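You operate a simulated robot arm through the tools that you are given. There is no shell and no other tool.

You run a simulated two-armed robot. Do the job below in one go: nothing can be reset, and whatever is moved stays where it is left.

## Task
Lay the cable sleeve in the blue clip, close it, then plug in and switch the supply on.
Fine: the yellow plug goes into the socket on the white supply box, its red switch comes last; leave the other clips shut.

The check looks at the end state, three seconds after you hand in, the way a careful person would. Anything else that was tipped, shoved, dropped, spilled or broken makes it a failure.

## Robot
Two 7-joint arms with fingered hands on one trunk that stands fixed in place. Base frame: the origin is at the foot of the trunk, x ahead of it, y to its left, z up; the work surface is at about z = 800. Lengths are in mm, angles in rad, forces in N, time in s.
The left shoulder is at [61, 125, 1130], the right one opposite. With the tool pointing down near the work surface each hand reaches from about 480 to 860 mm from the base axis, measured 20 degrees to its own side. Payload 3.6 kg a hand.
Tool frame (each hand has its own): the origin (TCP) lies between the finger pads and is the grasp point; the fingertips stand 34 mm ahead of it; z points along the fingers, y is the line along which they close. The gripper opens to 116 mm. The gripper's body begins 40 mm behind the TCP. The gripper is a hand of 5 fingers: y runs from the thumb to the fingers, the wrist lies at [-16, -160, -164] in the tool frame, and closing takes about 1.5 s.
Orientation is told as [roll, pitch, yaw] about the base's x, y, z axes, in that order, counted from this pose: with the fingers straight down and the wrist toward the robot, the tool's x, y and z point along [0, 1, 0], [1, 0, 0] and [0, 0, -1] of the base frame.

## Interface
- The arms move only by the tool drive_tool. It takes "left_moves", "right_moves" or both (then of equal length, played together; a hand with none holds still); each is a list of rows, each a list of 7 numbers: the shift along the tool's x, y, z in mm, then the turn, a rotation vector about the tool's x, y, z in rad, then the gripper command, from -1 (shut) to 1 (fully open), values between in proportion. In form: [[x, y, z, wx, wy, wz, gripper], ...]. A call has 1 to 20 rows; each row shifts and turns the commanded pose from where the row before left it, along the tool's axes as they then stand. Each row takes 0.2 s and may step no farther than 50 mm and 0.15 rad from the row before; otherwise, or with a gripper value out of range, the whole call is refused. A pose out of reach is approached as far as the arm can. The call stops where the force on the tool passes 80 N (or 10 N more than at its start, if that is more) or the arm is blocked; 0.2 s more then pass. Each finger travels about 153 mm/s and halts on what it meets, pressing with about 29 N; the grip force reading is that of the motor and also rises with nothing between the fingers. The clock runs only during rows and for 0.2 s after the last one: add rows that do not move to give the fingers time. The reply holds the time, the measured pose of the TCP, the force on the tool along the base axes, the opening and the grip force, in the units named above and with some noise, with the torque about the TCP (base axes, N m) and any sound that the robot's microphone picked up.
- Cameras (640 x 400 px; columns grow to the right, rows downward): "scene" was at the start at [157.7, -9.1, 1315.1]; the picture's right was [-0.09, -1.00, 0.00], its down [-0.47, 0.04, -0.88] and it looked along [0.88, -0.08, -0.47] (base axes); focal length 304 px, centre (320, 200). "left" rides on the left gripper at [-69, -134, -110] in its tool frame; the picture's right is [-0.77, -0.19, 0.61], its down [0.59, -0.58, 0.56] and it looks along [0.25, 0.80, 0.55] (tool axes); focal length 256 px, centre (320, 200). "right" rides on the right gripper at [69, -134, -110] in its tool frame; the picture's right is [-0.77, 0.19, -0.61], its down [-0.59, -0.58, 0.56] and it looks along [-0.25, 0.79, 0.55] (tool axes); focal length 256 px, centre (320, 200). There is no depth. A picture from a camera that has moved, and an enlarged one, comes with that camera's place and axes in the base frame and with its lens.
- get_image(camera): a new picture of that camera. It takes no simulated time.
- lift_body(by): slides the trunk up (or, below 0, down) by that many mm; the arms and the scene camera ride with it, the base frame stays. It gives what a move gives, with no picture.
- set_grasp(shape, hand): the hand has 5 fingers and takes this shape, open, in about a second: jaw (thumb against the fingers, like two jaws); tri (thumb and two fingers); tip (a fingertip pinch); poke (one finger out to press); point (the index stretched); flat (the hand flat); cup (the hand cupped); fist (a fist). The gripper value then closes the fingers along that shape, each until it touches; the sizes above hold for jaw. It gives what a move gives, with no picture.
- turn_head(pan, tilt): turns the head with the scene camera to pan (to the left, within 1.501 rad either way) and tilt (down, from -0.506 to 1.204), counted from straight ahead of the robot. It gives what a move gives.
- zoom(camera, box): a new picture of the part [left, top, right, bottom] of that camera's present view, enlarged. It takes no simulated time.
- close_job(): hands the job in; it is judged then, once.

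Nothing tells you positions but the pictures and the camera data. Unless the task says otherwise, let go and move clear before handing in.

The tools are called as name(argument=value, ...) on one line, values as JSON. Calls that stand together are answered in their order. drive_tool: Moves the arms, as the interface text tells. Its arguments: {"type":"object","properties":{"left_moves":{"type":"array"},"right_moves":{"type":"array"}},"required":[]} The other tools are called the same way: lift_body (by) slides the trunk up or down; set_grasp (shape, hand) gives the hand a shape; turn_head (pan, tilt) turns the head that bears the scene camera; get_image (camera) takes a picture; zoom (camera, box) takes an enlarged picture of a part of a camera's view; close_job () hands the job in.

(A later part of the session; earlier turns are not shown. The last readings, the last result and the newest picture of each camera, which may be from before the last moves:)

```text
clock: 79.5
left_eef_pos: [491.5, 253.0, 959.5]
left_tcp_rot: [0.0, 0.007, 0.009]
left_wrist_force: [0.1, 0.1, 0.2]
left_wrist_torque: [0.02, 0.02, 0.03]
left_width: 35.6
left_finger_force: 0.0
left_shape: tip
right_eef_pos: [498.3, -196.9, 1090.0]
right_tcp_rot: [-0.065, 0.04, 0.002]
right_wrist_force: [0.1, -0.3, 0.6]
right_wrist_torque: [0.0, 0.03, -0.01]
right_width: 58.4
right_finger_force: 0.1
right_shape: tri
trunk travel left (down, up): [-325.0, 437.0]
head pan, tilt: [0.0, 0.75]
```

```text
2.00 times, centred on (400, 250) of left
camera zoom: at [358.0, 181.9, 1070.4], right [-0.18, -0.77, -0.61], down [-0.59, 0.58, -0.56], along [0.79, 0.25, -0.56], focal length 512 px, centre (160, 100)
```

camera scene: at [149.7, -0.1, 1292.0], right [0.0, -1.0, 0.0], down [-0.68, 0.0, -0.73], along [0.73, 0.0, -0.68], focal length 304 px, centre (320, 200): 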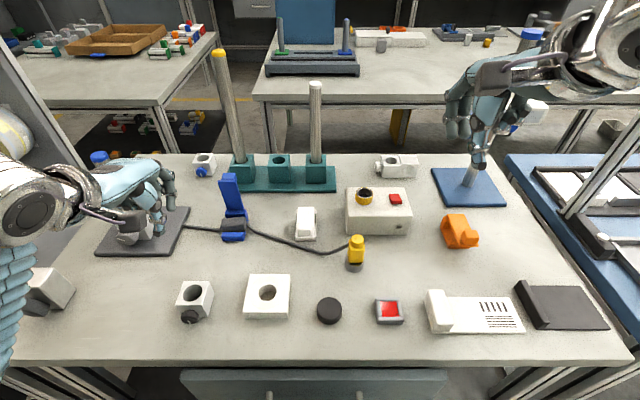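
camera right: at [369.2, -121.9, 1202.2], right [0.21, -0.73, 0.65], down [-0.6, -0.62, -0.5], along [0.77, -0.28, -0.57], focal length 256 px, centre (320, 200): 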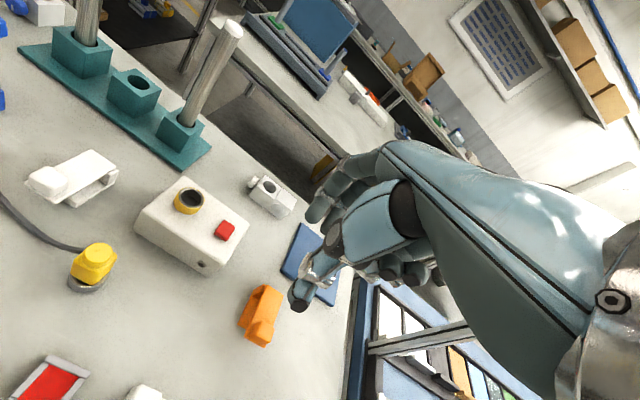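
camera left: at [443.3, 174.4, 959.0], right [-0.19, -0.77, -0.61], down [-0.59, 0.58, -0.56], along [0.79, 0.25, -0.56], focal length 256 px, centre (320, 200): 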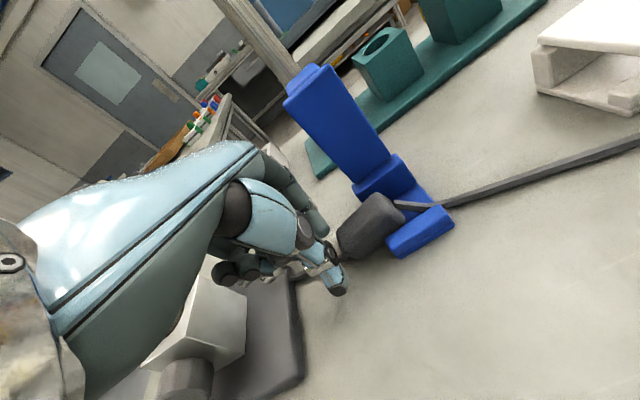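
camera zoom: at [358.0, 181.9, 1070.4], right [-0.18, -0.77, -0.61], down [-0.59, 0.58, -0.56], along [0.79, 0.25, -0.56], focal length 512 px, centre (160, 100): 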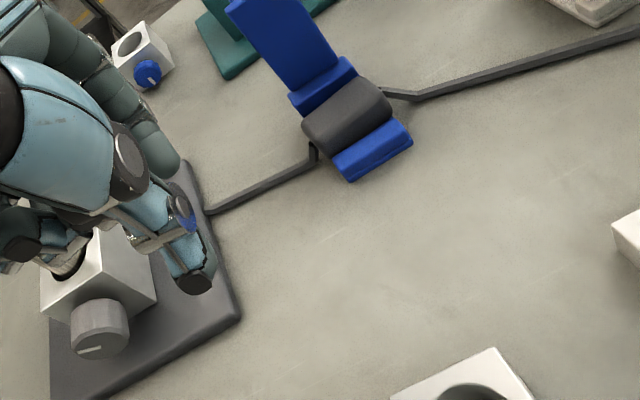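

The sleeve lies across the clip's seat with the cable leaving both sides. Next I close the lid: straddle it from above with the left hand open (index behind the knob, thumb on the robot side) and draw it toward me.

drive_tool(left_moves=[[0, 0, -25, 0, 0, 0, 0.3], [0, 0, -25, 0, 0, 0, 0.5], [-22, 30, 0, 0, 0, 0, 0.5], [-22, 30, 0, 0, 0, 0, 0.5], [-22, 30, 0, 0, 0, 0, 0.5], [0, 24, 0, 0, 0, 0, 0.5], [0, 0, 0, 0, 0, 0, 0.5]])

zoom(camera="scene", box=[170, 130, 310, 240])

get_image(camera="left")

```text
clock: 81.2
left_eef_pos: [606.0, 189.6, 1011.6]
left_tcp_rot: [0.0, 0.005, 0.01]
left_wrist_force: [-0.6, -0.3, -0.5]
left_wrist_torque: [0.01, -0.01, 0.03]
left_width: 86.8
left_finger_force: 0.0
left_shape: tip
right_eef_pos: [498.7, -195.7, 1091.4]
right_tcp_rot: [-0.062, 0.041, -0.001]
right_wrist_force: [0.2, -0.2, -0.4]
right_wrist_torque: [-0.03, 0.01, -0.03]
right_width: 58.5
right_finger_force: 0.0
right_shape: tri
trunk travel left (down, up): [-325.0, 437.0]
head pan, tilt: [0.0, 0.75]
```

```text
3.64 times, centred on (240, 185) of scene
camera zoom: at [149.7, -0.2, 1292.1], right [0.0, -1.0, 0.0], down [-0.68, 0.0, -0.73], along [0.73, 0.0, -0.68], focal length 1106 px, centre (611, 254)
```

zoom: 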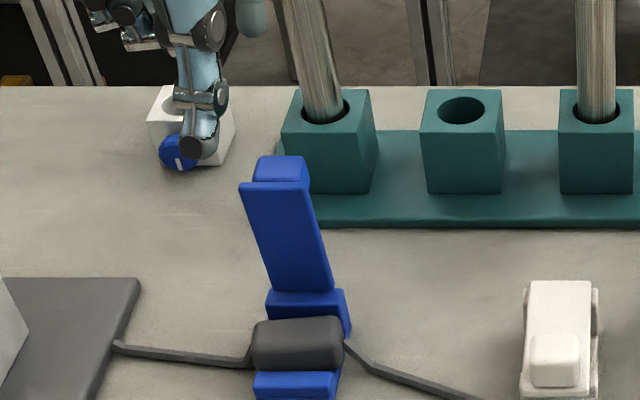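

```text
taken
camera left: at [472.5, 118.6, 1122.1], right [-0.18, -0.77, -0.61], down [-0.59, 0.58, -0.56], along [0.79, 0.25, -0.56], focal length 256 px, centre (320, 200)
```

left: 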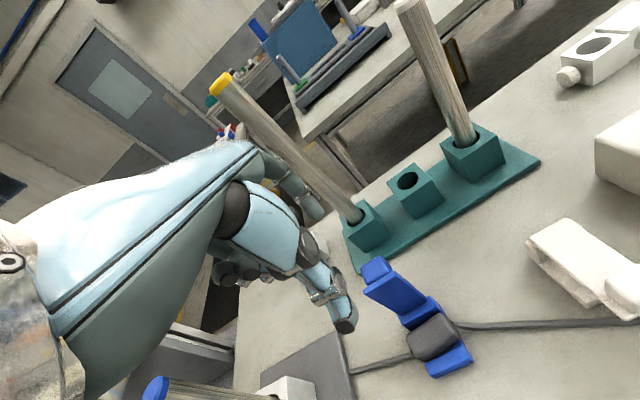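

The hand is over the open lid, index far side and thumb near side. I descend.

drive_tool(left_moves=[[0, 0, 25, 0, 0, 0, 0.5], [0, 0, 25, 0, 0, 0, 0.5], [0, 0, 25, 0, 0, 0, 0.5], [0, 0, 15, 0, 0, 0, 0.5], [0, 0, 0, 0, 0, 0, 0.5]])

zoom(camera="scene", box=[170, 130, 310, 240])

zoom(camera="left", box=[240, 140, 440, 300])

```text
clock: 82.3
left_eef_pos: [603.4, 189.6, 925.7]
left_tcp_rot: [0.0, -0.001, 0.011]
left_wrist_force: [-0.7, 6.0, 23.0]
left_wrist_torque: [0.25, 0.04, -0.03]
left_width: 87.0
left_finger_force: 0.0
left_shape: tip
right_eef_pos: [496.7, -198.1, 1092.4]
right_tcp_rot: [-0.063, 0.041, 0.001]
right_wrist_force: [0.1, 0.3, 0.2]
right_wrist_torque: [0.0, -0.04, -0.02]
right_width: 58.3
right_finger_force: 0.0
right_shape: tri
trunk travel left (down, up): [-325.0, 437.0]
head pan, tilt: [0.0, 0.75]
```

```text
3.64 times, centred on (240, 185) of scene
camera zoom: at [147.3, 0.0, 1292.7], right [0.0, -1.0, 0.0], down [-0.68, 0.0, -0.73], along [0.73, 0.0, -0.68], focal length 1106 px, centre (611, 254)
```

zoom: 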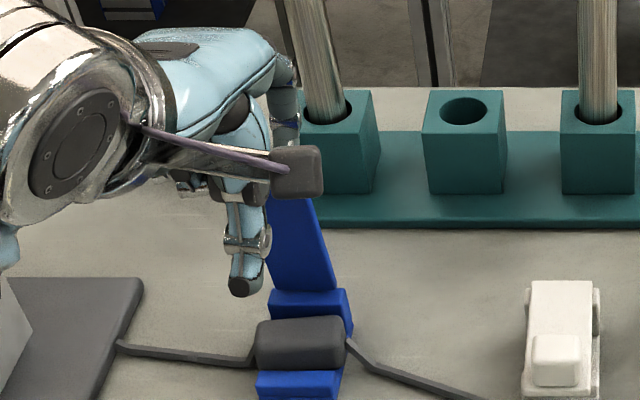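

```text
2.50 times, centred on (340, 220) of left
camera zoom: at [469.7, 117.9, 1034.3], right [-0.18, -0.77, -0.61], down [-0.58, 0.58, -0.57], along [0.79, 0.25, -0.55], focal length 640 px, centre (270, 150)
```

zoom: 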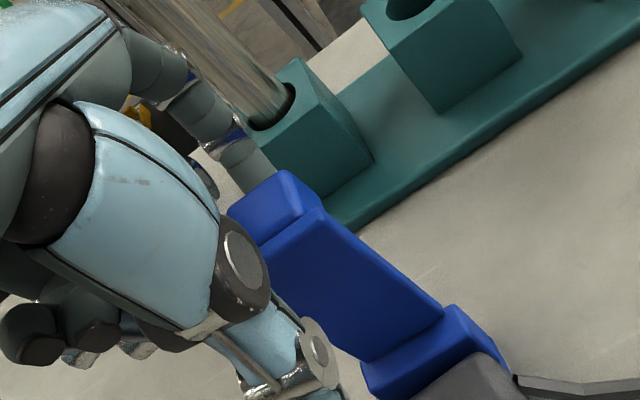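

The curled middle finger touches the lid's top corner (23 N), so I rise again and switch to the jaw shape, where all fingers are extended behind the lid.

drive_tool(left_moves=[[0, 0, -25, 0, 0, 0, 0.5], [0, 0, -30, 0, 0, 0, 0.5], [0, 0, -30, 0, 0, 0, 0.5], [0, 0, 0, 0, 0, 0, 0.5]])

set_grasp(hand="left", shape="jaw")

get_image(camera="scene")

get_image(camera="left")

```text
clock: 83.3
left_eef_pos: [605.3, 188.7, 1004.1]
left_tcp_rot: [-0.001, 0.009, 0.008]
left_wrist_force: [0.6, 0.1, -0.7]
left_wrist_torque: [-0.04, -0.01, 0.02]
left_width: 87.2
left_finger_force: 0.1
left_shape: tip
right_eef_pos: [498.6, -197.7, 1090.7]
right_tcp_rot: [-0.064, 0.041, -0.001]
right_wrist_force: [0.4, -0.1, 0.6]
right_wrist_torque: [0.02, 0.0, -0.01]
right_width: 58.0
right_finger_force: 0.1
right_shape: tri
trunk travel left (down, up): [-325.0, 437.0]
head pan, tilt: [0.0, 0.75]
```

```text
clock: 84.2
left_eef_pos: [604.7, 189.4, 1004.5]
left_tcp_rot: [-0.002, 0.008, 0.008]
left_wrist_force: [-0.2, -0.6, 0.5]
left_wrist_torque: [-0.03, -0.03, -0.01]
left_width: 115.9
left_finger_force: 0.0
left_shape: jaw
right_eef_pos: [499.1, -197.6, 1089.7]
right_tcp_rot: [-0.064, 0.038, 0.001]
right_wrist_force: [0.2, -0.1, 0.6]
right_wrist_torque: [0.02, -0.05, -0.05]
right_width: 58.3
right_finger_force: 0.0
right_shape: tri
trunk travel left (down, up): [-325.0, 437.0]
head pan, tilt: [0.0, 0.75]
```

```text
taken
camera scene: at [149.7, -0.1, 1292.1], right [0.0, -1.0, 0.0], down [-0.68, 0.0, -0.73], along [0.73, 0.0, -0.68], focal length 304 px, centre (320, 200)
```

scene: 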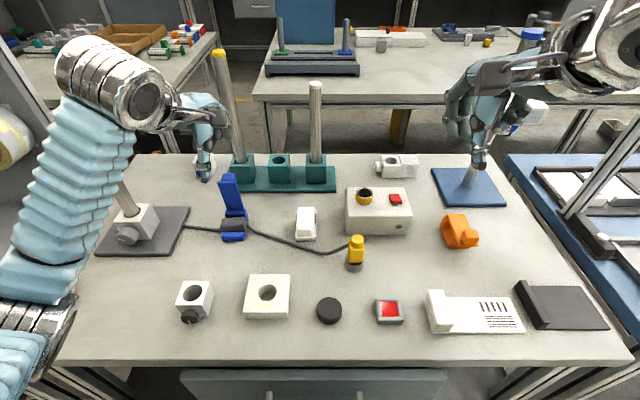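

```text
taken
camera left: at [472.2, 117.9, 1115.8], right [-0.18, -0.77, -0.61], down [-0.59, 0.58, -0.56], along [0.79, 0.25, -0.56], focal length 256 px, centre (320, 200)
```

left: 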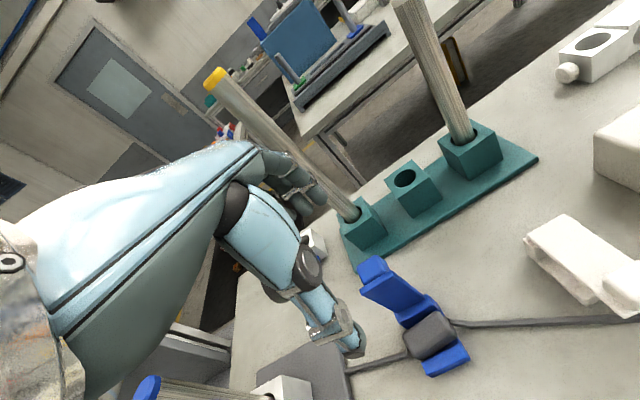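

In jaw shape there are no curled fingers beneath the palm. I descend around the lid again, with a slightly narrower opening.

drive_tool(left_moves=[[0, 0, 20, 0, 0, 0, 0.65], [0, 0, 20, 0, 0, 0, 0.65], [0, 0, 20, 0, 0, 0, 0.65], [0, 0, 15, 0, 0, 0, 0.65], [0, 0, 0, 0, 0, 0, 0.65]])

zoom(camera="left", box=[240, 140, 440, 300])

zoom(camera="scene", box=[170, 130, 310, 240])

```text
clock: 85.5
left_eef_pos: [605.2, 188.4, 929.0]
left_tcp_rot: [0.0, 0.006, 0.007]
left_wrist_force: [0.0, -0.8, 1.0]
left_wrist_torque: [-0.01, -0.01, 0.0]
left_width: 95.8
left_finger_force: 0.0
left_shape: jaw
right_eef_pos: [498.6, -197.7, 1090.3]
right_tcp_rot: [-0.063, 0.039, 0.001]
right_wrist_force: [0.5, 0.4, 0.0]
right_wrist_torque: [0.0, 0.04, 0.0]
right_width: 58.4
right_finger_force: 0.1
right_shape: tri
trunk travel left (down, up): [-325.0, 437.0]
head pan, tilt: [0.0, 0.75]
```

```text
2.50 times, centred on (340, 220) of left
camera zoom: at [472.1, 117.9, 1041.3], right [-0.18, -0.77, -0.61], down [-0.59, 0.58, -0.56], along [0.79, 0.25, -0.56], focal length 640 px, centre (270, 150)
```

zoom: 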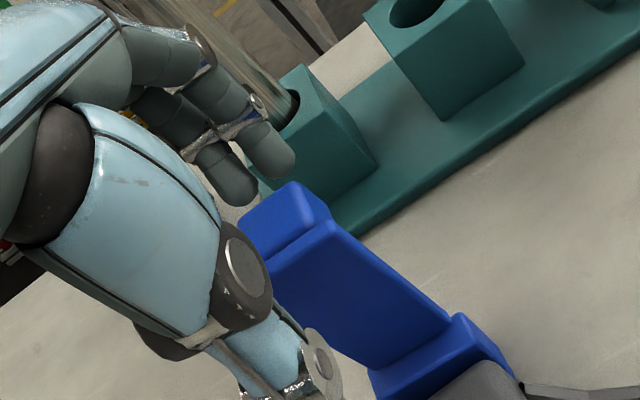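

```text
3.64 times, centred on (240, 185) of scene
camera zoom: at [149.7, -0.1, 1292.1], right [0.0, -1.0, 0.0], down [-0.68, 0.0, -0.73], along [0.73, 0.0, -0.68], focal length 1106 px, centre (611, 254)
```

zoom: 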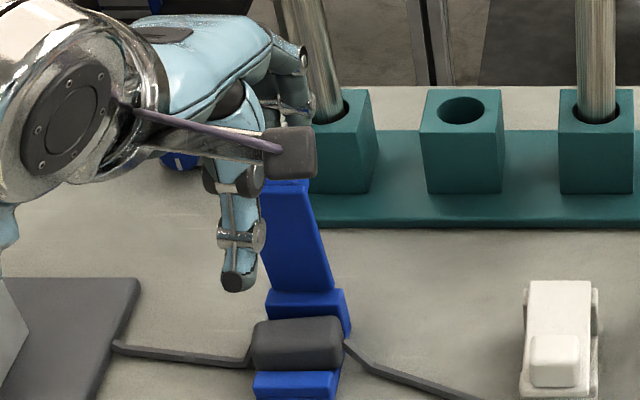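

Fingers are behind the knob, thumb in front, no contact. I lower 15 mm more and pull toward the robot in small steps.

drive_tool(left_moves=[[0, 0, 8, 0, 0, 0, 0.65], [0, 0, 7, 0, 0, 0, 0.65], [0, -8, 0, 0, 0, 0, 0.65], [0, -8, 0, 0, 0, 0, 0.65], [0, 0, 0, 0, 0, 0, 0.65]])

zoom(camera="left", box=[240, 140, 440, 300])

```text
clock: 86.7
left_eef_pos: [590.8, 187.3, 914.4]
left_tcp_rot: [-0.001, 0.006, 0.007]
left_wrist_force: [-0.1, -0.1, -0.6]
left_wrist_torque: [-0.01, -0.02, 0.01]
left_width: 95.8
left_finger_force: 0.0
left_shape: jaw
right_eef_pos: [499.2, -197.5, 1090.6]
right_tcp_rot: [-0.061, 0.04, 0.0]
right_wrist_force: [-0.7, -0.5, -0.2]
right_wrist_torque: [-0.01, -0.03, -0.01]
right_width: 58.4
right_finger_force: 0.0
right_shape: tri
trunk travel left (down, up): [-325.0, 437.0]
head pan, tilt: [0.0, 0.75]
```

```text
2.50 times, centred on (340, 220) of left
camera zoom: at [456.9, 116.5, 1026.2], right [-0.18, -0.77, -0.61], down [-0.59, 0.58, -0.56], along [0.79, 0.25, -0.56], focal length 640 px, centre (270, 150)
```

zoom: 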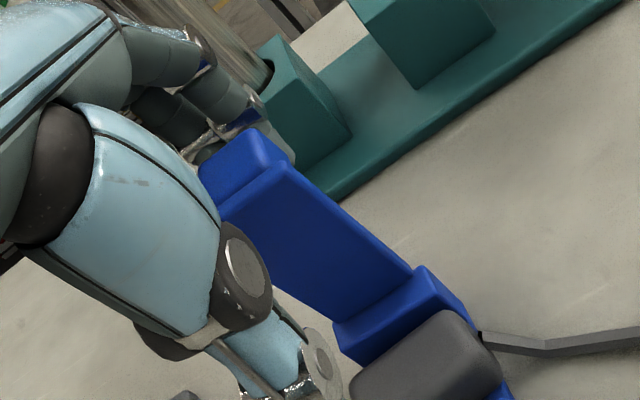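

The fingertips are behind the knob. I keep drawing toward the robot.

drive_tool(left_moves=[[0, -8, 0, 0, 0, 0, 0.65], [0, -8, 0, 0, 0, 0, 0.65], [0, -8, 0, 0, 0, 0, 0.65], [0, 0, 0, 0, 0, 0, 0.65]])

zoom(camera="left", box=[240, 140, 440, 300])

```text
clock: 87.7
left_eef_pos: [564.9, 188.2, 914.8]
left_tcp_rot: [-0.002, 0.009, 0.01]
left_wrist_force: [-0.3, 0.4, 0.3]
left_wrist_torque: [0.02, 0.0, 0.01]
left_width: 96.0
left_finger_force: 0.2
left_shape: jaw
right_eef_pos: [497.9, -197.1, 1090.3]
right_tcp_rot: [-0.062, 0.04, -0.001]
right_wrist_force: [-0.2, 0.0, -0.5]
right_wrist_torque: [0.0, -0.04, 0.01]
right_width: 58.3
right_finger_force: 0.1
right_shape: tri
trunk travel left (down, up): [-325.0, 437.0]
head pan, tilt: [0.0, 0.75]
```

```text
2.50 times, centred on (340, 220) of left
camera zoom: at [432.3, 117.2, 1026.4], right [-0.18, -0.77, -0.61], down [-0.59, 0.58, -0.56], along [0.79, 0.25, -0.56], focal length 640 px, centre (270, 150)
```

zoom: 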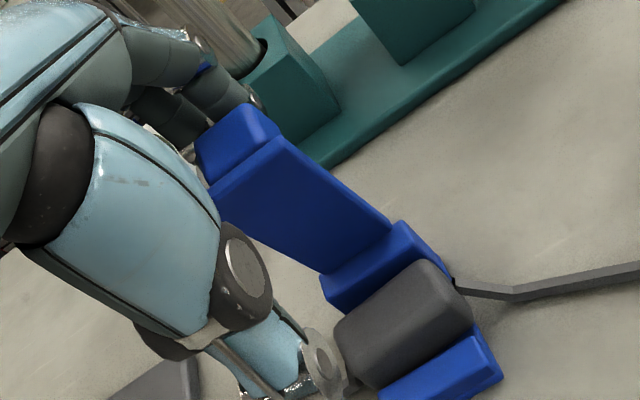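

The lid begins to swing. I continue.

drive_tool(left_moves=[[0, -8, 0, 0, 0, 0, 0.65], [0, -8, 0, 0, 0, 0, 0.65], [0, -8, 0, 0, 0, 0, 0.65], [0, 0, 0, 0, 0, 0, 0.65]])

zoom(camera="left", box=[240, 140, 440, 300])

zoom(camera="scene", box=[170, 130, 310, 240])

```text
clock: 88.7
left_eef_pos: [541.6, 187.1, 916.9]
left_tcp_rot: [-0.002, 0.007, 0.011]
left_wrist_force: [0.3, 0.9, -0.3]
left_wrist_torque: [0.0, 0.03, 0.0]
left_width: 96.0
left_finger_force: 0.0
left_shape: jaw
right_eef_pos: [497.9, -196.7, 1090.4]
right_tcp_rot: [-0.062, 0.039, -0.003]
right_wrist_force: [0.8, 0.7, 0.2]
right_wrist_torque: [0.0, 0.01, -0.02]
right_width: 58.6
right_finger_force: 0.1
right_shape: tri
trunk travel left (down, up): [-325.0, 437.0]
head pan, tilt: [0.0, 0.75]
```

```text
2.50 times, centred on (340, 220) of left
camera zoom: at [409.0, 116.8, 1026.4], right [-0.18, -0.77, -0.61], down [-0.59, 0.58, -0.56], along [0.79, 0.25, -0.56], focal length 640 px, centre (270, 150)
```

zoom: 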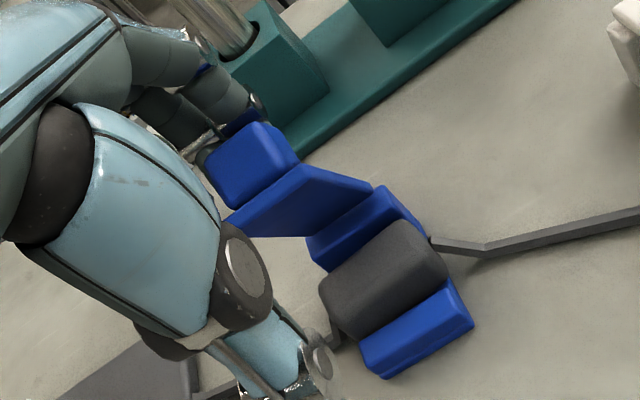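

```text
3.64 times, centred on (240, 185) of scene
camera zoom: at [149.7, -0.1, 1292.1], right [0.0, -1.0, 0.0], down [-0.68, 0.0, -0.73], along [0.73, 0.0, -0.68], focal length 1106 px, centre (611, 254)
```

zoom: 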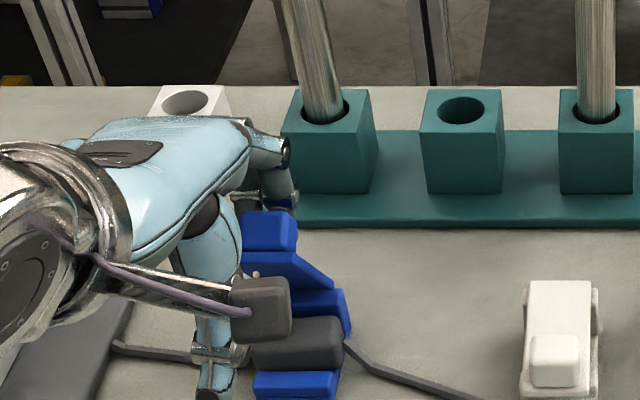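

The lid is around 50°. I pull another ~16 mm.

drive_tool(left_moves=[[0, -6, 0, 0, 0, 0, 0.65], [0, -6, 0, 0, 0, 0, 0.65], [0, -6, 0, 0, 0, 0, 0.65], [0, 0, 0, 0, 0, 0, 0.65]])

zoom(camera="left", box=[240, 140, 440, 300])

zoom(camera="scene", box=[170, 130, 310, 240])

```text
clock: 89.7
left_eef_pos: [523.6, 187.2, 916.9]
left_tcp_rot: [-0.002, 0.008, 0.009]
left_wrist_force: [1.0, 0.7, 0.5]
left_wrist_torque: [0.02, 0.01, -0.02]
left_width: 95.9
left_finger_force: 0.1
left_shape: jaw
right_eef_pos: [498.0, -197.0, 1089.5]
right_tcp_rot: [-0.063, 0.042, -0.001]
right_wrist_force: [-0.8, -0.7, -0.4]
right_wrist_torque: [0.03, -0.02, 0.03]
right_width: 58.2
right_finger_force: 0.1
right_shape: tri
trunk travel left (down, up): [-325.0, 437.0]
head pan, tilt: [0.0, 0.75]
```

```text
2.50 times, centred on (340, 220) of left
camera zoom: at [391.0, 117.0, 1027.0], right [-0.18, -0.77, -0.61], down [-0.59, 0.58, -0.56], along [0.79, 0.25, -0.56], focal length 640 px, centre (270, 150)
```

zoom: 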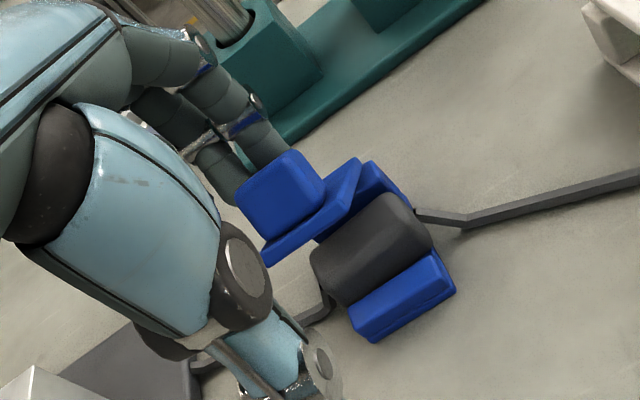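

```text
3.64 times, centred on (240, 185) of scene
camera zoom: at [149.7, -0.1, 1292.1], right [0.0, -1.0, 0.0], down [-0.68, 0.0, -0.73], along [0.73, 0.0, -0.68], focal length 1106 px, centre (611, 254)
```

zoom: 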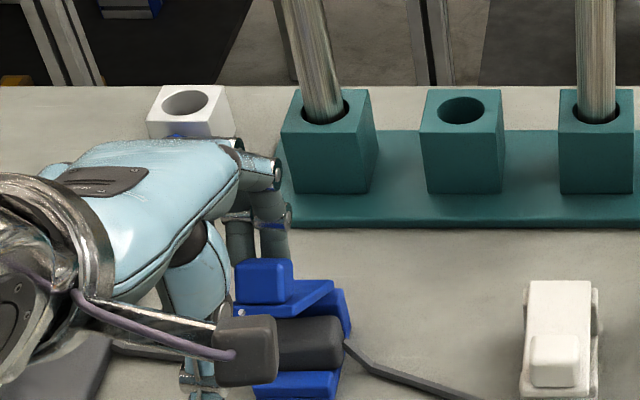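

The lid is down to about 30°. I rise clear, close the fingers, and press the knob down from above.

drive_tool(left_moves=[[0, 0, -20, 0, 0, 0, 0.65], [0, 0, -25, 0, 0, 0, 0.3], [0, 0, -10, 0, 0, 0, -0.3], [0, 0, 0, 0, 0, 0, -1], [0, 0, 0, 0, 0, 0, -1], [0, 0, 0, 0, 0, 0, -1], [0, 0, 0, 0, 0, 0, -1]])

zoom(camera="scene", box=[190, 180, 290, 250])

get_image(camera="left")

```text
clock: 91.2
left_eef_pos: [524.9, 188.7, 971.9]
left_tcp_rot: [0.0, 0.006, 0.009]
left_wrist_force: [0.0, -0.4, 0.1]
left_wrist_torque: [0.0, 0.03, 0.02]
left_width: 0.0
left_finger_force: 0.1
left_shape: jaw
right_eef_pos: [498.0, -197.6, 1091.4]
right_tcp_rot: [-0.064, 0.041, 0.0]
right_wrist_force: [1.0, -0.2, 0.1]
right_wrist_torque: [0.01, 0.02, -0.01]
right_width: 58.2
right_finger_force: 0.0
right_shape: tri
trunk travel left (down, up): [-325.0, 437.0]
head pan, tilt: [0.0, 0.75]
```

```text
5.71 times, centred on (240, 215) of scene
camera zoom: at [149.7, -0.1, 1292.1], right [0.0, -1.0, 0.0], down [-0.68, 0.0, -0.73], along [0.73, 0.0, -0.68], focal length 1738 px, centre (777, 114)
```

zoom: 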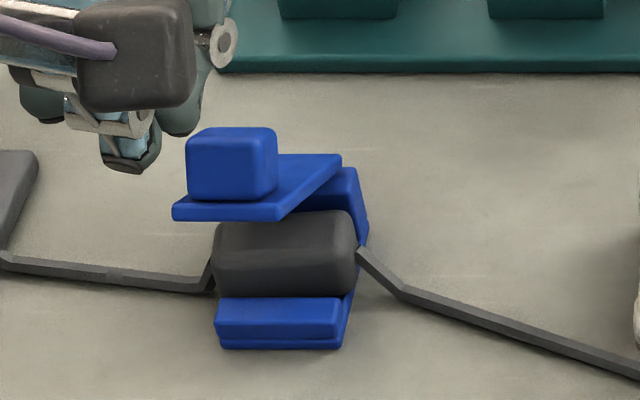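

```text
taken
camera left: at [391.0, 116.5, 1082.1], right [-0.18, -0.77, -0.61], down [-0.59, 0.58, -0.56], along [0.79, 0.25, -0.56], focal length 256 px, centre (320, 200)
```

left: 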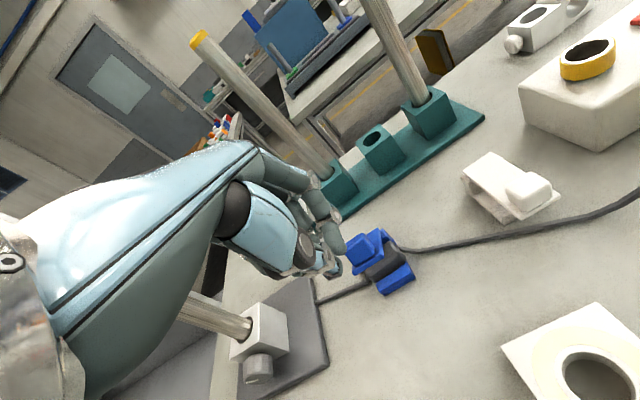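

The lid stands at about 33°. I move above the knob and press down stepwise.

drive_tool(left_moves=[[-4, 16, 0, 0, 0, 0, -1], [-4, 15, 0, 0, 0, 0, -1], [0, 0, 20, 0, 0, 0, -1], [0, 0, 15, 0, 0, 0, -1], [0, 0, 10, 0, 0, 0, -1], [0, 0, 10, 0, 0, 0, -1], [0, 0, 0, 0, 0, 0, -1]])

zoom(camera="left", box=[260, 160, 460, 320])

zoom(camera="scene", box=[180, 160, 290, 250])

```text
clock: 92.8
left_eef_pos: [555.2, 178.0, 916.7]
left_tcp_rot: [-0.001, 0.005, 0.009]
left_wrist_force: [0.1, -0.1, 0.3]
left_wrist_torque: [-0.03, 0.03, 0.01]
left_width: 0.2
left_finger_force: 29.0
left_shape: jaw
right_eef_pos: [498.6, -197.0, 1090.4]
right_tcp_rot: [-0.065, 0.04, 0.0]
right_wrist_force: [-0.2, -0.6, 0.5]
right_wrist_torque: [-0.01, 0.04, -0.01]
right_width: 58.1
right_finger_force: 0.2
right_shape: tri
trunk travel left (down, up): [-325.0, 437.0]
head pan, tilt: [0.0, 0.75]
```

```text
2.50 times, centred on (360, 240) of left
camera zoom: at [421.7, 108.1, 1026.7], right [-0.18, -0.77, -0.61], down [-0.59, 0.58, -0.56], along [0.79, 0.25, -0.56], focal length 640 px, centre (220, 100)
```

zoom: 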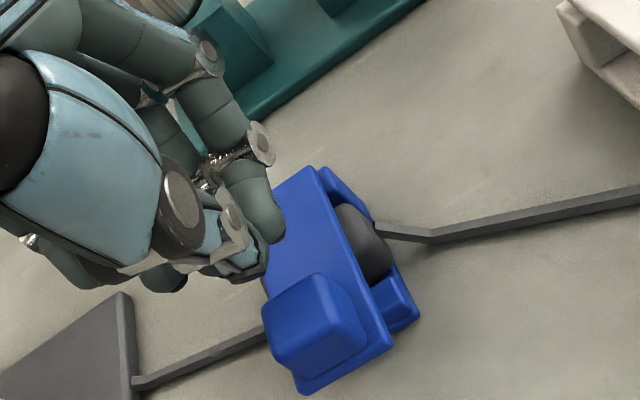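

```text
4.44 times, centred on (235, 205) of scene
camera zoom: at [149.4, -0.2, 1292.1], right [0.0, -1.0, 0.0], down [-0.68, 0.0, -0.73], along [0.73, 0.0, -0.68], focal length 1352 px, centre (698, 178)
```

zoom: 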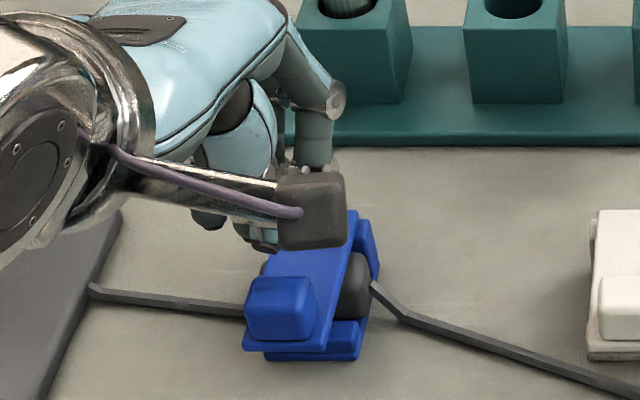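

The lid has swung down and looks (nearly) shut. To make sure it is latched, I move over the knob and press it gently.

drive_tool(left_moves=[[0, -6, 0, 0, 0, 0, -1], [2, -6, 0, 0, 0, 0, -1], [0, 0, 10, 0, 0, 0, -1], [0, 0, 5, 0, 0, 0, -1], [0, 0, 0, 0, 0, 0, -1]])

zoom(camera="left", box=[260, 160, 460, 320])

zoom(camera="scene", box=[180, 160, 290, 250])

```text
clock: 94.0
left_eef_pos: [543.5, 180.6, 899.7]
left_tcp_rot: [-0.001, 0.007, 0.009]
left_wrist_force: [-0.5, 0.3, -0.3]
left_wrist_torque: [0.0, -0.03, -0.02]
left_width: 0.0
left_finger_force: 29.0
left_shape: jaw
right_eef_pos: [497.9, -195.5, 1090.4]
right_tcp_rot: [-0.064, 0.038, 0.0]
right_wrist_force: [-0.1, -0.1, -0.5]
right_wrist_torque: [-0.04, 0.02, 0.01]
right_width: 58.3
right_finger_force: 0.0
right_shape: tri
trunk travel left (down, up): [-325.0, 437.0]
head pan, tilt: [0.0, 0.75]
```

```text
2.50 times, centred on (360, 240) of left
camera zoom: at [410.5, 110.8, 1012.1], right [-0.18, -0.77, -0.61], down [-0.59, 0.58, -0.56], along [0.79, 0.25, -0.56], focal length 640 px, centre (220, 100)
```

zoom: 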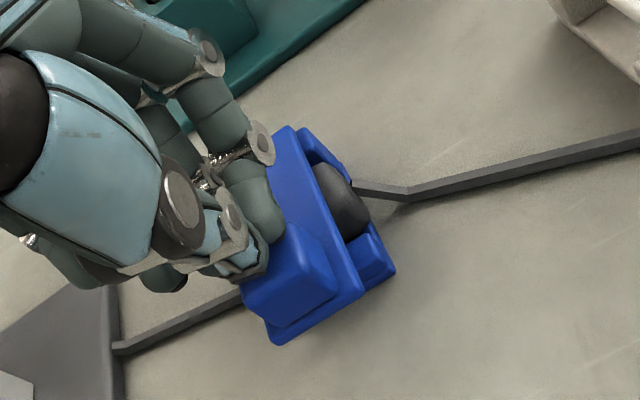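

```text
4.44 times, centred on (235, 205) of scene
camera zoom: at [149.7, -0.1, 1292.1], right [0.0, -1.0, 0.0], down [-0.68, 0.0, -0.73], along [0.73, 0.0, -0.68], focal length 1352 px, centre (698, 178)
```

zoom: 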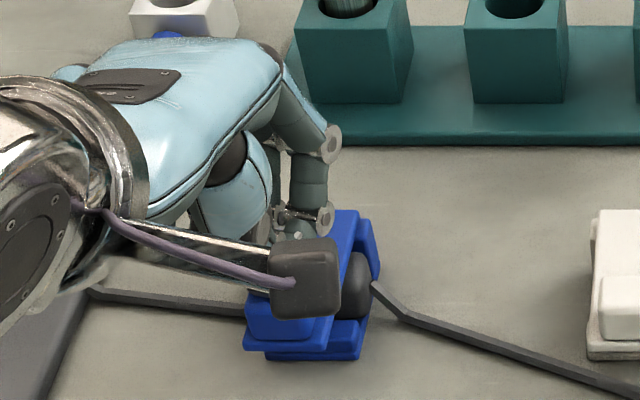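

Just above the knob. I press in small steps and watch the force.

drive_tool(left_moves=[[0, 0, 4, 0, 0, 0, -1], [0, 0, 3, 0, 0, 0, -1], [0, 0, 3, 0, 0, 0, -1], [0, 0, 0, 0, 0, 0, -1]])

```text
clock: 95.0
left_eef_pos: [542.7, 180.4, 895.6]
left_tcp_rot: [-0.002, -0.003, 0.01]
left_wrist_force: [-4.1, 3.9, 33.4]
left_wrist_torque: [0.09, 0.54, -0.06]
left_width: 0.2
left_finger_force: 28.6
left_shape: jaw
right_eef_pos: [495.2, -199.1, 1093.1]
right_tcp_rot: [-0.063, 0.037, 0.0]
right_wrist_force: [-0.4, 0.1, 0.1]
right_wrist_torque: [-0.01, 0.0, 0.01]
right_width: 58.3
right_finger_force: 0.1
right_shape: tri
trunk travel left (down, up): [-325.0, 437.0]
head pan, tilt: [0.0, 0.75]
```

33 N on the knob with tip at z ≈ 861, matching the shut height. I press slightly more to be sure, then retreat and inspect.

drive_tool(left_moves=[[0, 0, 3, 0, 0, 0, -1], [0, 0, 0, 0, 0, 0, -1]])

drive_tool(left_moves=[[0, 0, -15, 0, 0, 0, -1], [0, 0, -30, 0, 0, 0, -1], [0, 0, -35, 0, 0, 0, -1], [25, -20, -20, 0, 0, 0, -1], [30, -20, -20, 0, 0, 0, -1], [30, -20, 0, 0, 0, 0, -1], [0, 0, 0, 0, 0, 0, -1]])

zoom(camera="scene", box=[208, 203, 264, 243])

zoom(camera="left", box=[320, 150, 520, 310])

get_image(camera="scene")

```text
clock: 95.7
left_eef_pos: [541.9, 180.5, 895.1]
left_tcp_rot: [-0.002, -0.006, 0.007]
left_wrist_force: [-6.0, 7.6, 49.0]
left_wrist_torque: [0.21, 0.71, -0.09]
left_width: 0.1
left_finger_force: 29.2
left_shape: jaw
right_eef_pos: [494.0, -197.4, 1092.3]
right_tcp_rot: [-0.064, 0.038, -0.001]
right_wrist_force: [-0.4, -0.1, 0.1]
right_wrist_torque: [-0.02, -0.01, 0.0]
right_width: 58.2
right_finger_force: 0.1
right_shape: tri
trunk travel left (down, up): [-325.0, 437.0]
head pan, tilt: [0.0, 0.75]
```

```text
clock: 97.2
left_eef_pos: [483.1, 265.1, 1009.5]
left_tcp_rot: [0.001, 0.009, 0.006]
left_wrist_force: [0.2, -1.3, 0.1]
left_wrist_torque: [-0.04, 0.0, -0.01]
left_width: 0.0
left_finger_force: 29.2
left_shape: jaw
right_eef_pos: [498.0, -199.9, 1090.4]
right_tcp_rot: [-0.062, 0.039, -0.003]
right_wrist_force: [0.1, 0.3, -0.1]
right_wrist_torque: [0.03, -0.02, -0.02]
right_width: 58.3
right_finger_force: 0.1
right_shape: tri
trunk travel left (down, up): [-325.0, 437.0]
head pan, tilt: [0.0, 0.75]
```

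```text
10.00 times, centred on (236, 223) of scene
camera zoom: at [149.9, -0.6, 1292.0], right [0.0, -1.0, 0.0], down [-0.68, 0.0, -0.73], along [0.73, 0.0, -0.68], focal length 3041 px, centre (1160, -30)
```

zoom: 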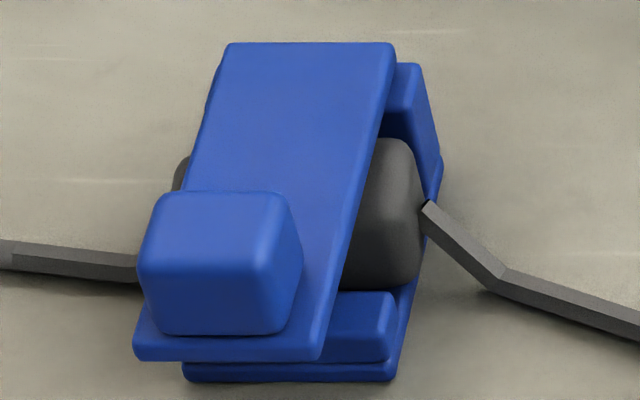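

```text
2.50 times, centred on (420, 230) of left
camera zoom: at [350.0, 194.0, 1119.4], right [-0.19, -0.77, -0.61], down [-0.59, 0.59, -0.56], along [0.79, 0.25, -0.56], focal length 640 px, centre (70, 125)
```

zoom: 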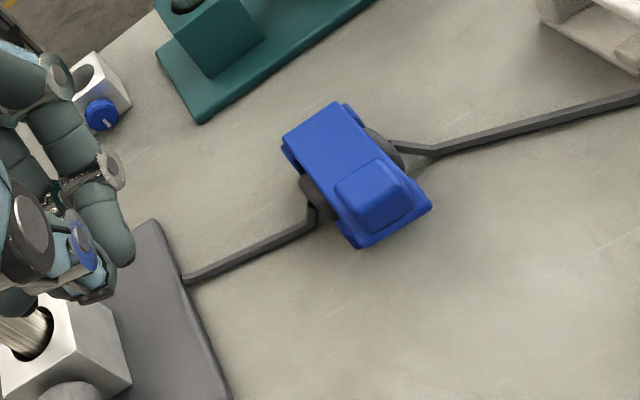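

```text
taken
camera scene: at [149.9, -0.6, 1292.0], right [0.0, -1.0, 0.0], down [-0.68, 0.0, -0.73], along [0.73, 0.0, -0.68], focal length 304 px, centre (320, 200)
```

scene: 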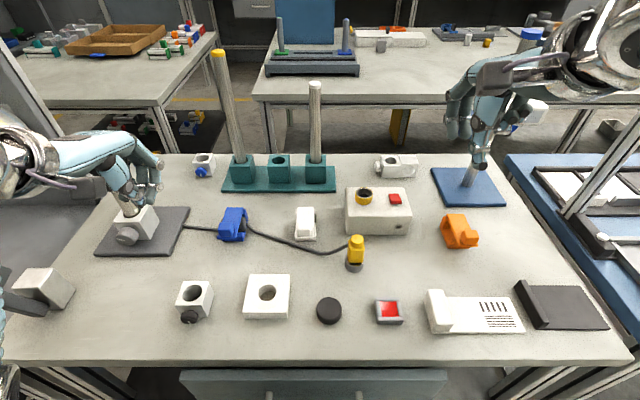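

The lid matches its original shut position exactly, with the sleeve held beneath it. Now the plug: I move the left hand up out of the way and bring the right hand (straightened, tri shape) over the plug at about [497, −66].

drive_tool(left_moves=[[0, 0, -35, 0, 0, 0, -1], [0, 0, -35, 0, 0, 0, -0.5], [0, -10, -35, 0, 0, 0, 0], [0, -20, -30, 0, 0, 0, 0], [0, -20, 0, 0, 0, 0, 0], [0, 0, 0, 0, 0, 0, 0]], right_moves=[[0, 0, 0, -0.04, 0.063, 0, 0], [33, 0, 15, 0, 0, 0, 0], [33, 0, 15, 0, 0, 0, 0], [33, 0, 15, 0, 0, 0, 0], [33, 0, 15, 0, 0, 0, 0], [0, 0, 0, 0, 0, 0, 0]])

get_image(camera="scene")

get_image(camera="right")

zoom(camera="scene", box=[320, 225, 400, 280])

```text
clock: 98.7
left_eef_pos: [433.5, 262.4, 1143.7]
left_tcp_rot: [-0.001, 0.008, 0.008]
left_wrist_force: [0.3, -0.1, 0.3]
left_wrist_torque: [0.01, -0.02, 0.0]
left_width: 57.8
left_finger_force: 0.0
left_shape: jaw
right_eef_pos: [499.8, -64.5, 1029.1]
right_tcp_rot: [0.0, 0.001, -0.003]
right_wrist_force: [0.2, -0.3, -0.4]
right_wrist_torque: [0.02, 0.0, 0.01]
right_width: 58.5
right_finger_force: 0.0
right_shape: tri
trunk travel left (down, up): [-325.0, 437.0]
head pan, tilt: [0.0, 0.75]
```

```text
taken
camera scene: at [149.6, -0.8, 1292.1], right [0.0, -1.0, 0.0], down [-0.68, 0.0, -0.73], along [0.73, 0.0, -0.68], focal length 304 px, centre (320, 200)
```

scene: 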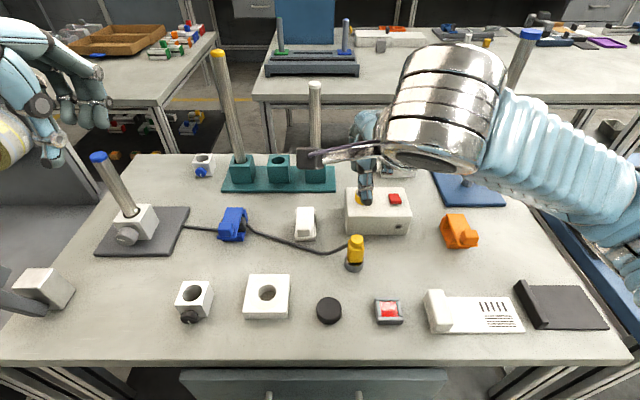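

```text
taken
camera right: at [366.0, 3.4, 1139.5], right [0.19, -0.77, 0.61], down [-0.58, -0.59, -0.56], along [0.79, -0.25, -0.55], focal length 256 px, centre (320, 200)
```

right: 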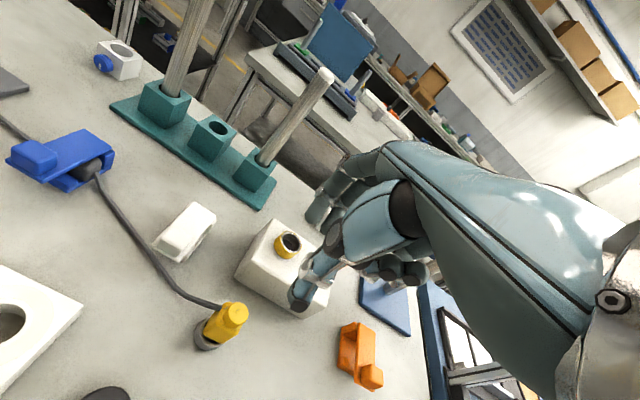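

```text
7.27 times, centred on (360, 252) of scene
camera zoom: at [149.6, -0.8, 1292.1], right [0.0, -1.0, 0.0], down [-0.68, 0.0, -0.73], along [0.73, 0.0, -0.68], focal length 2212 px, centre (29, -182)
```

zoom: 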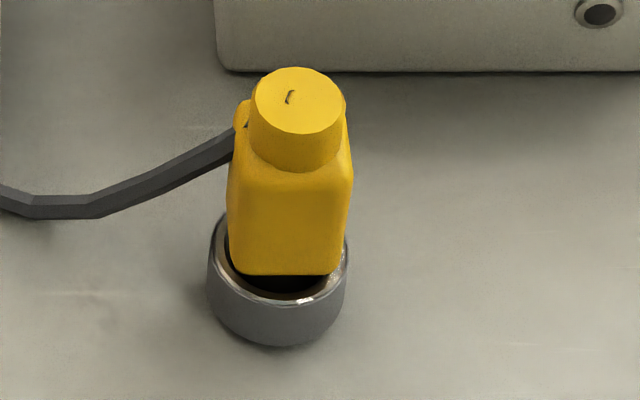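

The plug stands in its parking ring with body about 29 mm wide, centred near [497, −66]. I descend around it with the fingers open fore and aft.

drive_tool(right_moves=[[-1.5, -3, 30, 0, 0, 0, 0], [0, 0, 30, 0, 0, 0, 0], [0, 0, 30, 0, 0, 0, 0], [0, 0, 15, 0, 0, 0, 0], [0, 0, 0, 0, 0, 0, 0]])

zoom(camera="scene", box=[300, 190, 420, 280])

zoom(camera="right", box=[160, 180, 400, 370])

get_image(camera="left")

```text
clock: 99.8
left_eef_pos: [433.1, 264.1, 1143.0]
left_tcp_rot: [-0.001, 0.007, 0.009]
left_wrist_force: [0.4, -0.6, 0.3]
left_wrist_torque: [0.0, 0.03, 0.0]
left_width: 57.6
left_finger_force: 0.1
left_shape: jaw
right_eef_pos: [495.6, -65.9, 923.3]
right_tcp_rot: [-0.001, 0.0, 0.001]
right_wrist_force: [-0.4, 0.2, 0.8]
right_wrist_torque: [0.01, -0.03, -0.02]
right_width: 58.3
right_finger_force: 0.1
right_shape: tri
trunk travel left (down, up): [-325.0, 437.0]
head pan, tilt: [0.0, 0.75]
```

```text
4.44 times, centred on (360, 235) of scene
camera zoom: at [149.7, 0.2, 1292.1], right [0.0, -1.0, 0.0], down [-0.68, 0.0, -0.73], along [0.73, 0.0, -0.68], focal length 1352 px, centre (142, 44)
```

zoom: 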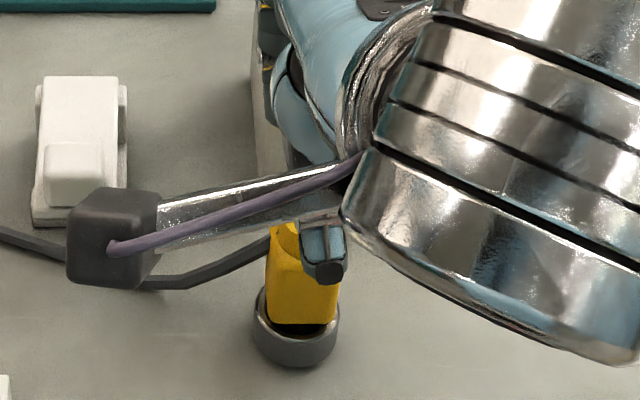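

```text
2.11 times, centred on (280, 275) of right
camera zoom: at [361.9, 3.1, 1035.4], right [0.19, -0.77, 0.61], down [-0.58, -0.59, -0.56], along [0.8, -0.25, -0.55], focal length 539 px, centre (404, 42)
```

zoom: 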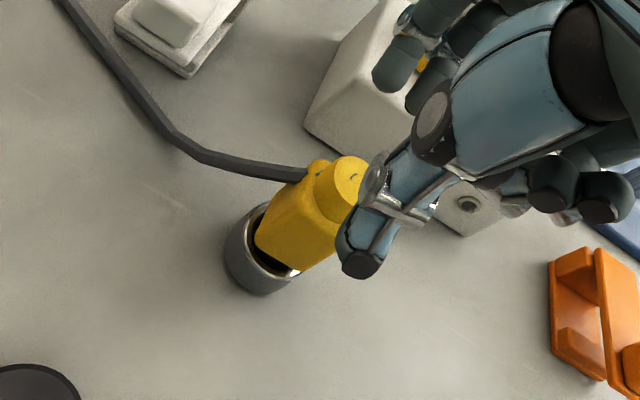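

```text
taken
camera left: at [300.2, 194.0, 1254.2], right [-0.19, -0.77, -0.61], down [-0.59, 0.58, -0.56], along [0.79, 0.25, -0.56], focal length 256 px, centre (320, 200)
```

left: 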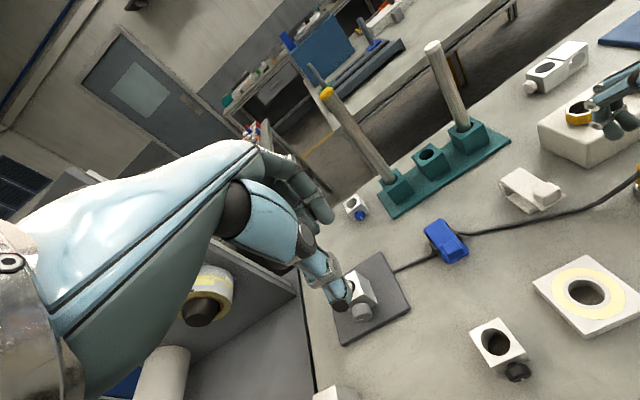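

The thumb lines up with the plug's near face. I descend to grip height.

drive_tool(right_moves=[[0, 1, 20, 0, 0, 0, 0], [0, 0, 20, 0, 0, 0, 0], [0, 0, 13, 0, 0, 0, 0], [0, 0, 0, 0, 0, 0, 0]])

zoom(camera="right", box=[200, 200, 400, 360])

zoom(camera="scene", box=[310, 210, 410, 280])

```text
clock: 100.8
left_eef_pos: [433.0, 265.3, 1143.5]
left_tcp_rot: [-0.002, 0.007, 0.01]
left_wrist_force: [0.1, -0.9, 0.4]
left_wrist_torque: [-0.02, -0.03, 0.0]
left_width: 57.5
left_finger_force: 0.0
left_shape: jaw
right_eef_pos: [495.1, -67.7, 871.1]
right_tcp_rot: [-0.002, 0.0, 0.002]
right_wrist_force: [-0.1, 0.3, 0.2]
right_wrist_torque: [0.02, -0.01, -0.01]
right_width: 58.1
right_finger_force: 0.1
right_shape: tri
trunk travel left (down, up): [-325.0, 437.0]
head pan, tilt: [0.0, 0.75]
```

```text
2.50 times, centred on (300, 280) of right
camera zoom: at [362.7, 1.5, 982.8], right [0.19, -0.77, 0.61], down [-0.58, -0.59, -0.56], along [0.8, -0.25, -0.55], focal length 640 px, centre (370, 0)
```

zoom: 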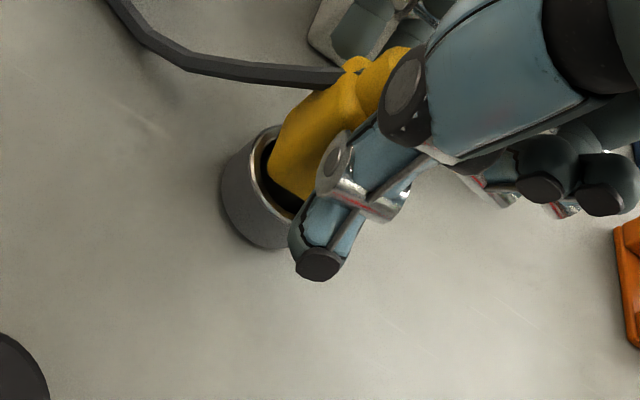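

```text
5.71 times, centred on (360, 245) of scene
camera zoom: at [149.6, 0.2, 1292.1], right [0.0, -1.0, 0.0], down [-0.68, 0.0, -0.73], along [0.73, 0.0, -0.68], focal length 1738 px, centre (91, -57)
```

zoom: 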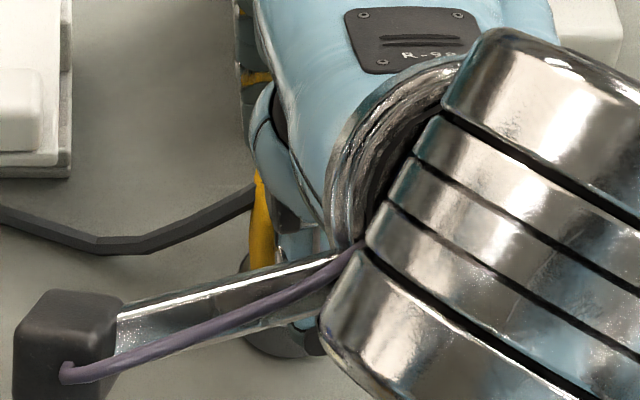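

I lower 10 mm more so the pads cover the body, and close.

drive_tool(right_moves=[[0, 1, 6, 0, 0, 0, 0], [0, 0, 4, 0, 0, 0, 0], [0, 0, 0, 0, 0, 0, -0.3], [0, 0, 0, 0, 0, 0, -0.5], [0, 0, 0, 0, 0, 0, -0.7], [0, 0, 0, 0, 0, 0, -0.8], [0, 0, 0, 0, 0, 0, -0.8]])

zoom(camera="right", box=[200, 200, 400, 360])

```text
clock: 102.5
left_eef_pos: [433.7, 263.6, 1142.6]
left_tcp_rot: [-0.002, 0.007, 0.009]
left_wrist_force: [1.1, -0.2, -0.2]
left_wrist_torque: [0.01, -0.03, -0.02]
left_width: 57.7
left_finger_force: 0.1
left_shape: jaw
right_eef_pos: [497.5, -67.1, 862.9]
right_tcp_rot: [-0.001, 0.001, 0.004]
right_wrist_force: [1.0, 1.0, -0.1]
right_wrist_torque: [-0.02, -0.01, -0.01]
right_width: 24.0
right_finger_force: 28.5
right_shape: tri
trunk travel left (down, up): [-325.0, 437.0]
head pan, tilt: [0.0, 0.75]
```

```text
2.50 times, centred on (300, 280) of right
camera zoom: at [363.4, 2.2, 972.9], right [0.19, -0.77, 0.61], down [-0.58, -0.59, -0.56], along [0.8, -0.25, -0.55], focal length 640 px, centre (370, 0)
```

zoom: 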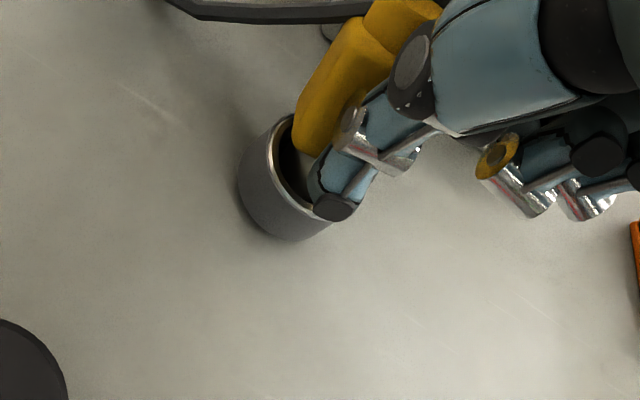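

The plug is gripped. I lift gently and check that the ring stays down.

drive_tool(right_moves=[[0, 0, -5, 0, 0, 0, -0.8], [0, 0, -6, 0, 0, 0, -0.8], [0, 0, -7, 0, 0, 0, -0.8], [0, 0, 0, 0, 0, 0, -0.8]])

zoom(camera="right", box=[200, 200, 400, 360])

```text
clock: 103.5
left_eef_pos: [433.7, 265.5, 1143.3]
left_tcp_rot: [-0.002, 0.007, 0.01]
left_wrist_force: [-0.6, 0.0, 0.2]
left_wrist_torque: [0.04, 0.0, 0.02]
left_width: 57.7
left_finger_force: 0.0
left_shape: jaw
right_eef_pos: [498.3, -64.6, 880.7]
right_tcp_rot: [-0.002, -0.001, 0.004]
right_wrist_force: [-0.4, 1.2, -0.1]
right_wrist_torque: [-0.02, -0.05, 0.0]
right_width: 23.7
right_finger_force: 28.2
right_shape: tri
trunk travel left (down, up): [-325.0, 437.0]
head pan, tilt: [0.0, 0.75]
```

```text
2.50 times, centred on (300, 280) of right
camera zoom: at [364.1, 1.7, 991.5], right [0.19, -0.77, 0.61], down [-0.58, -0.59, -0.56], along [0.8, -0.25, -0.55], focal length 640 px, centre (370, 0)
```

zoom: 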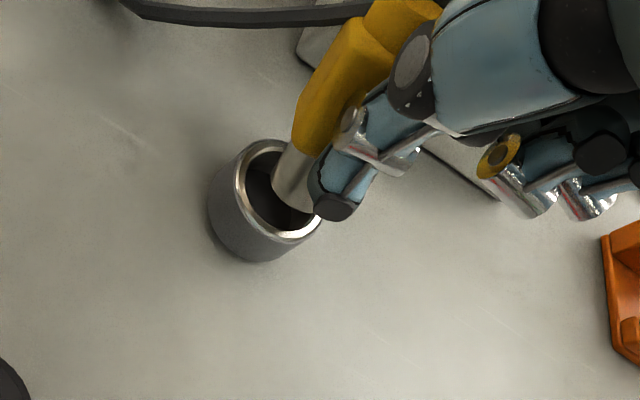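

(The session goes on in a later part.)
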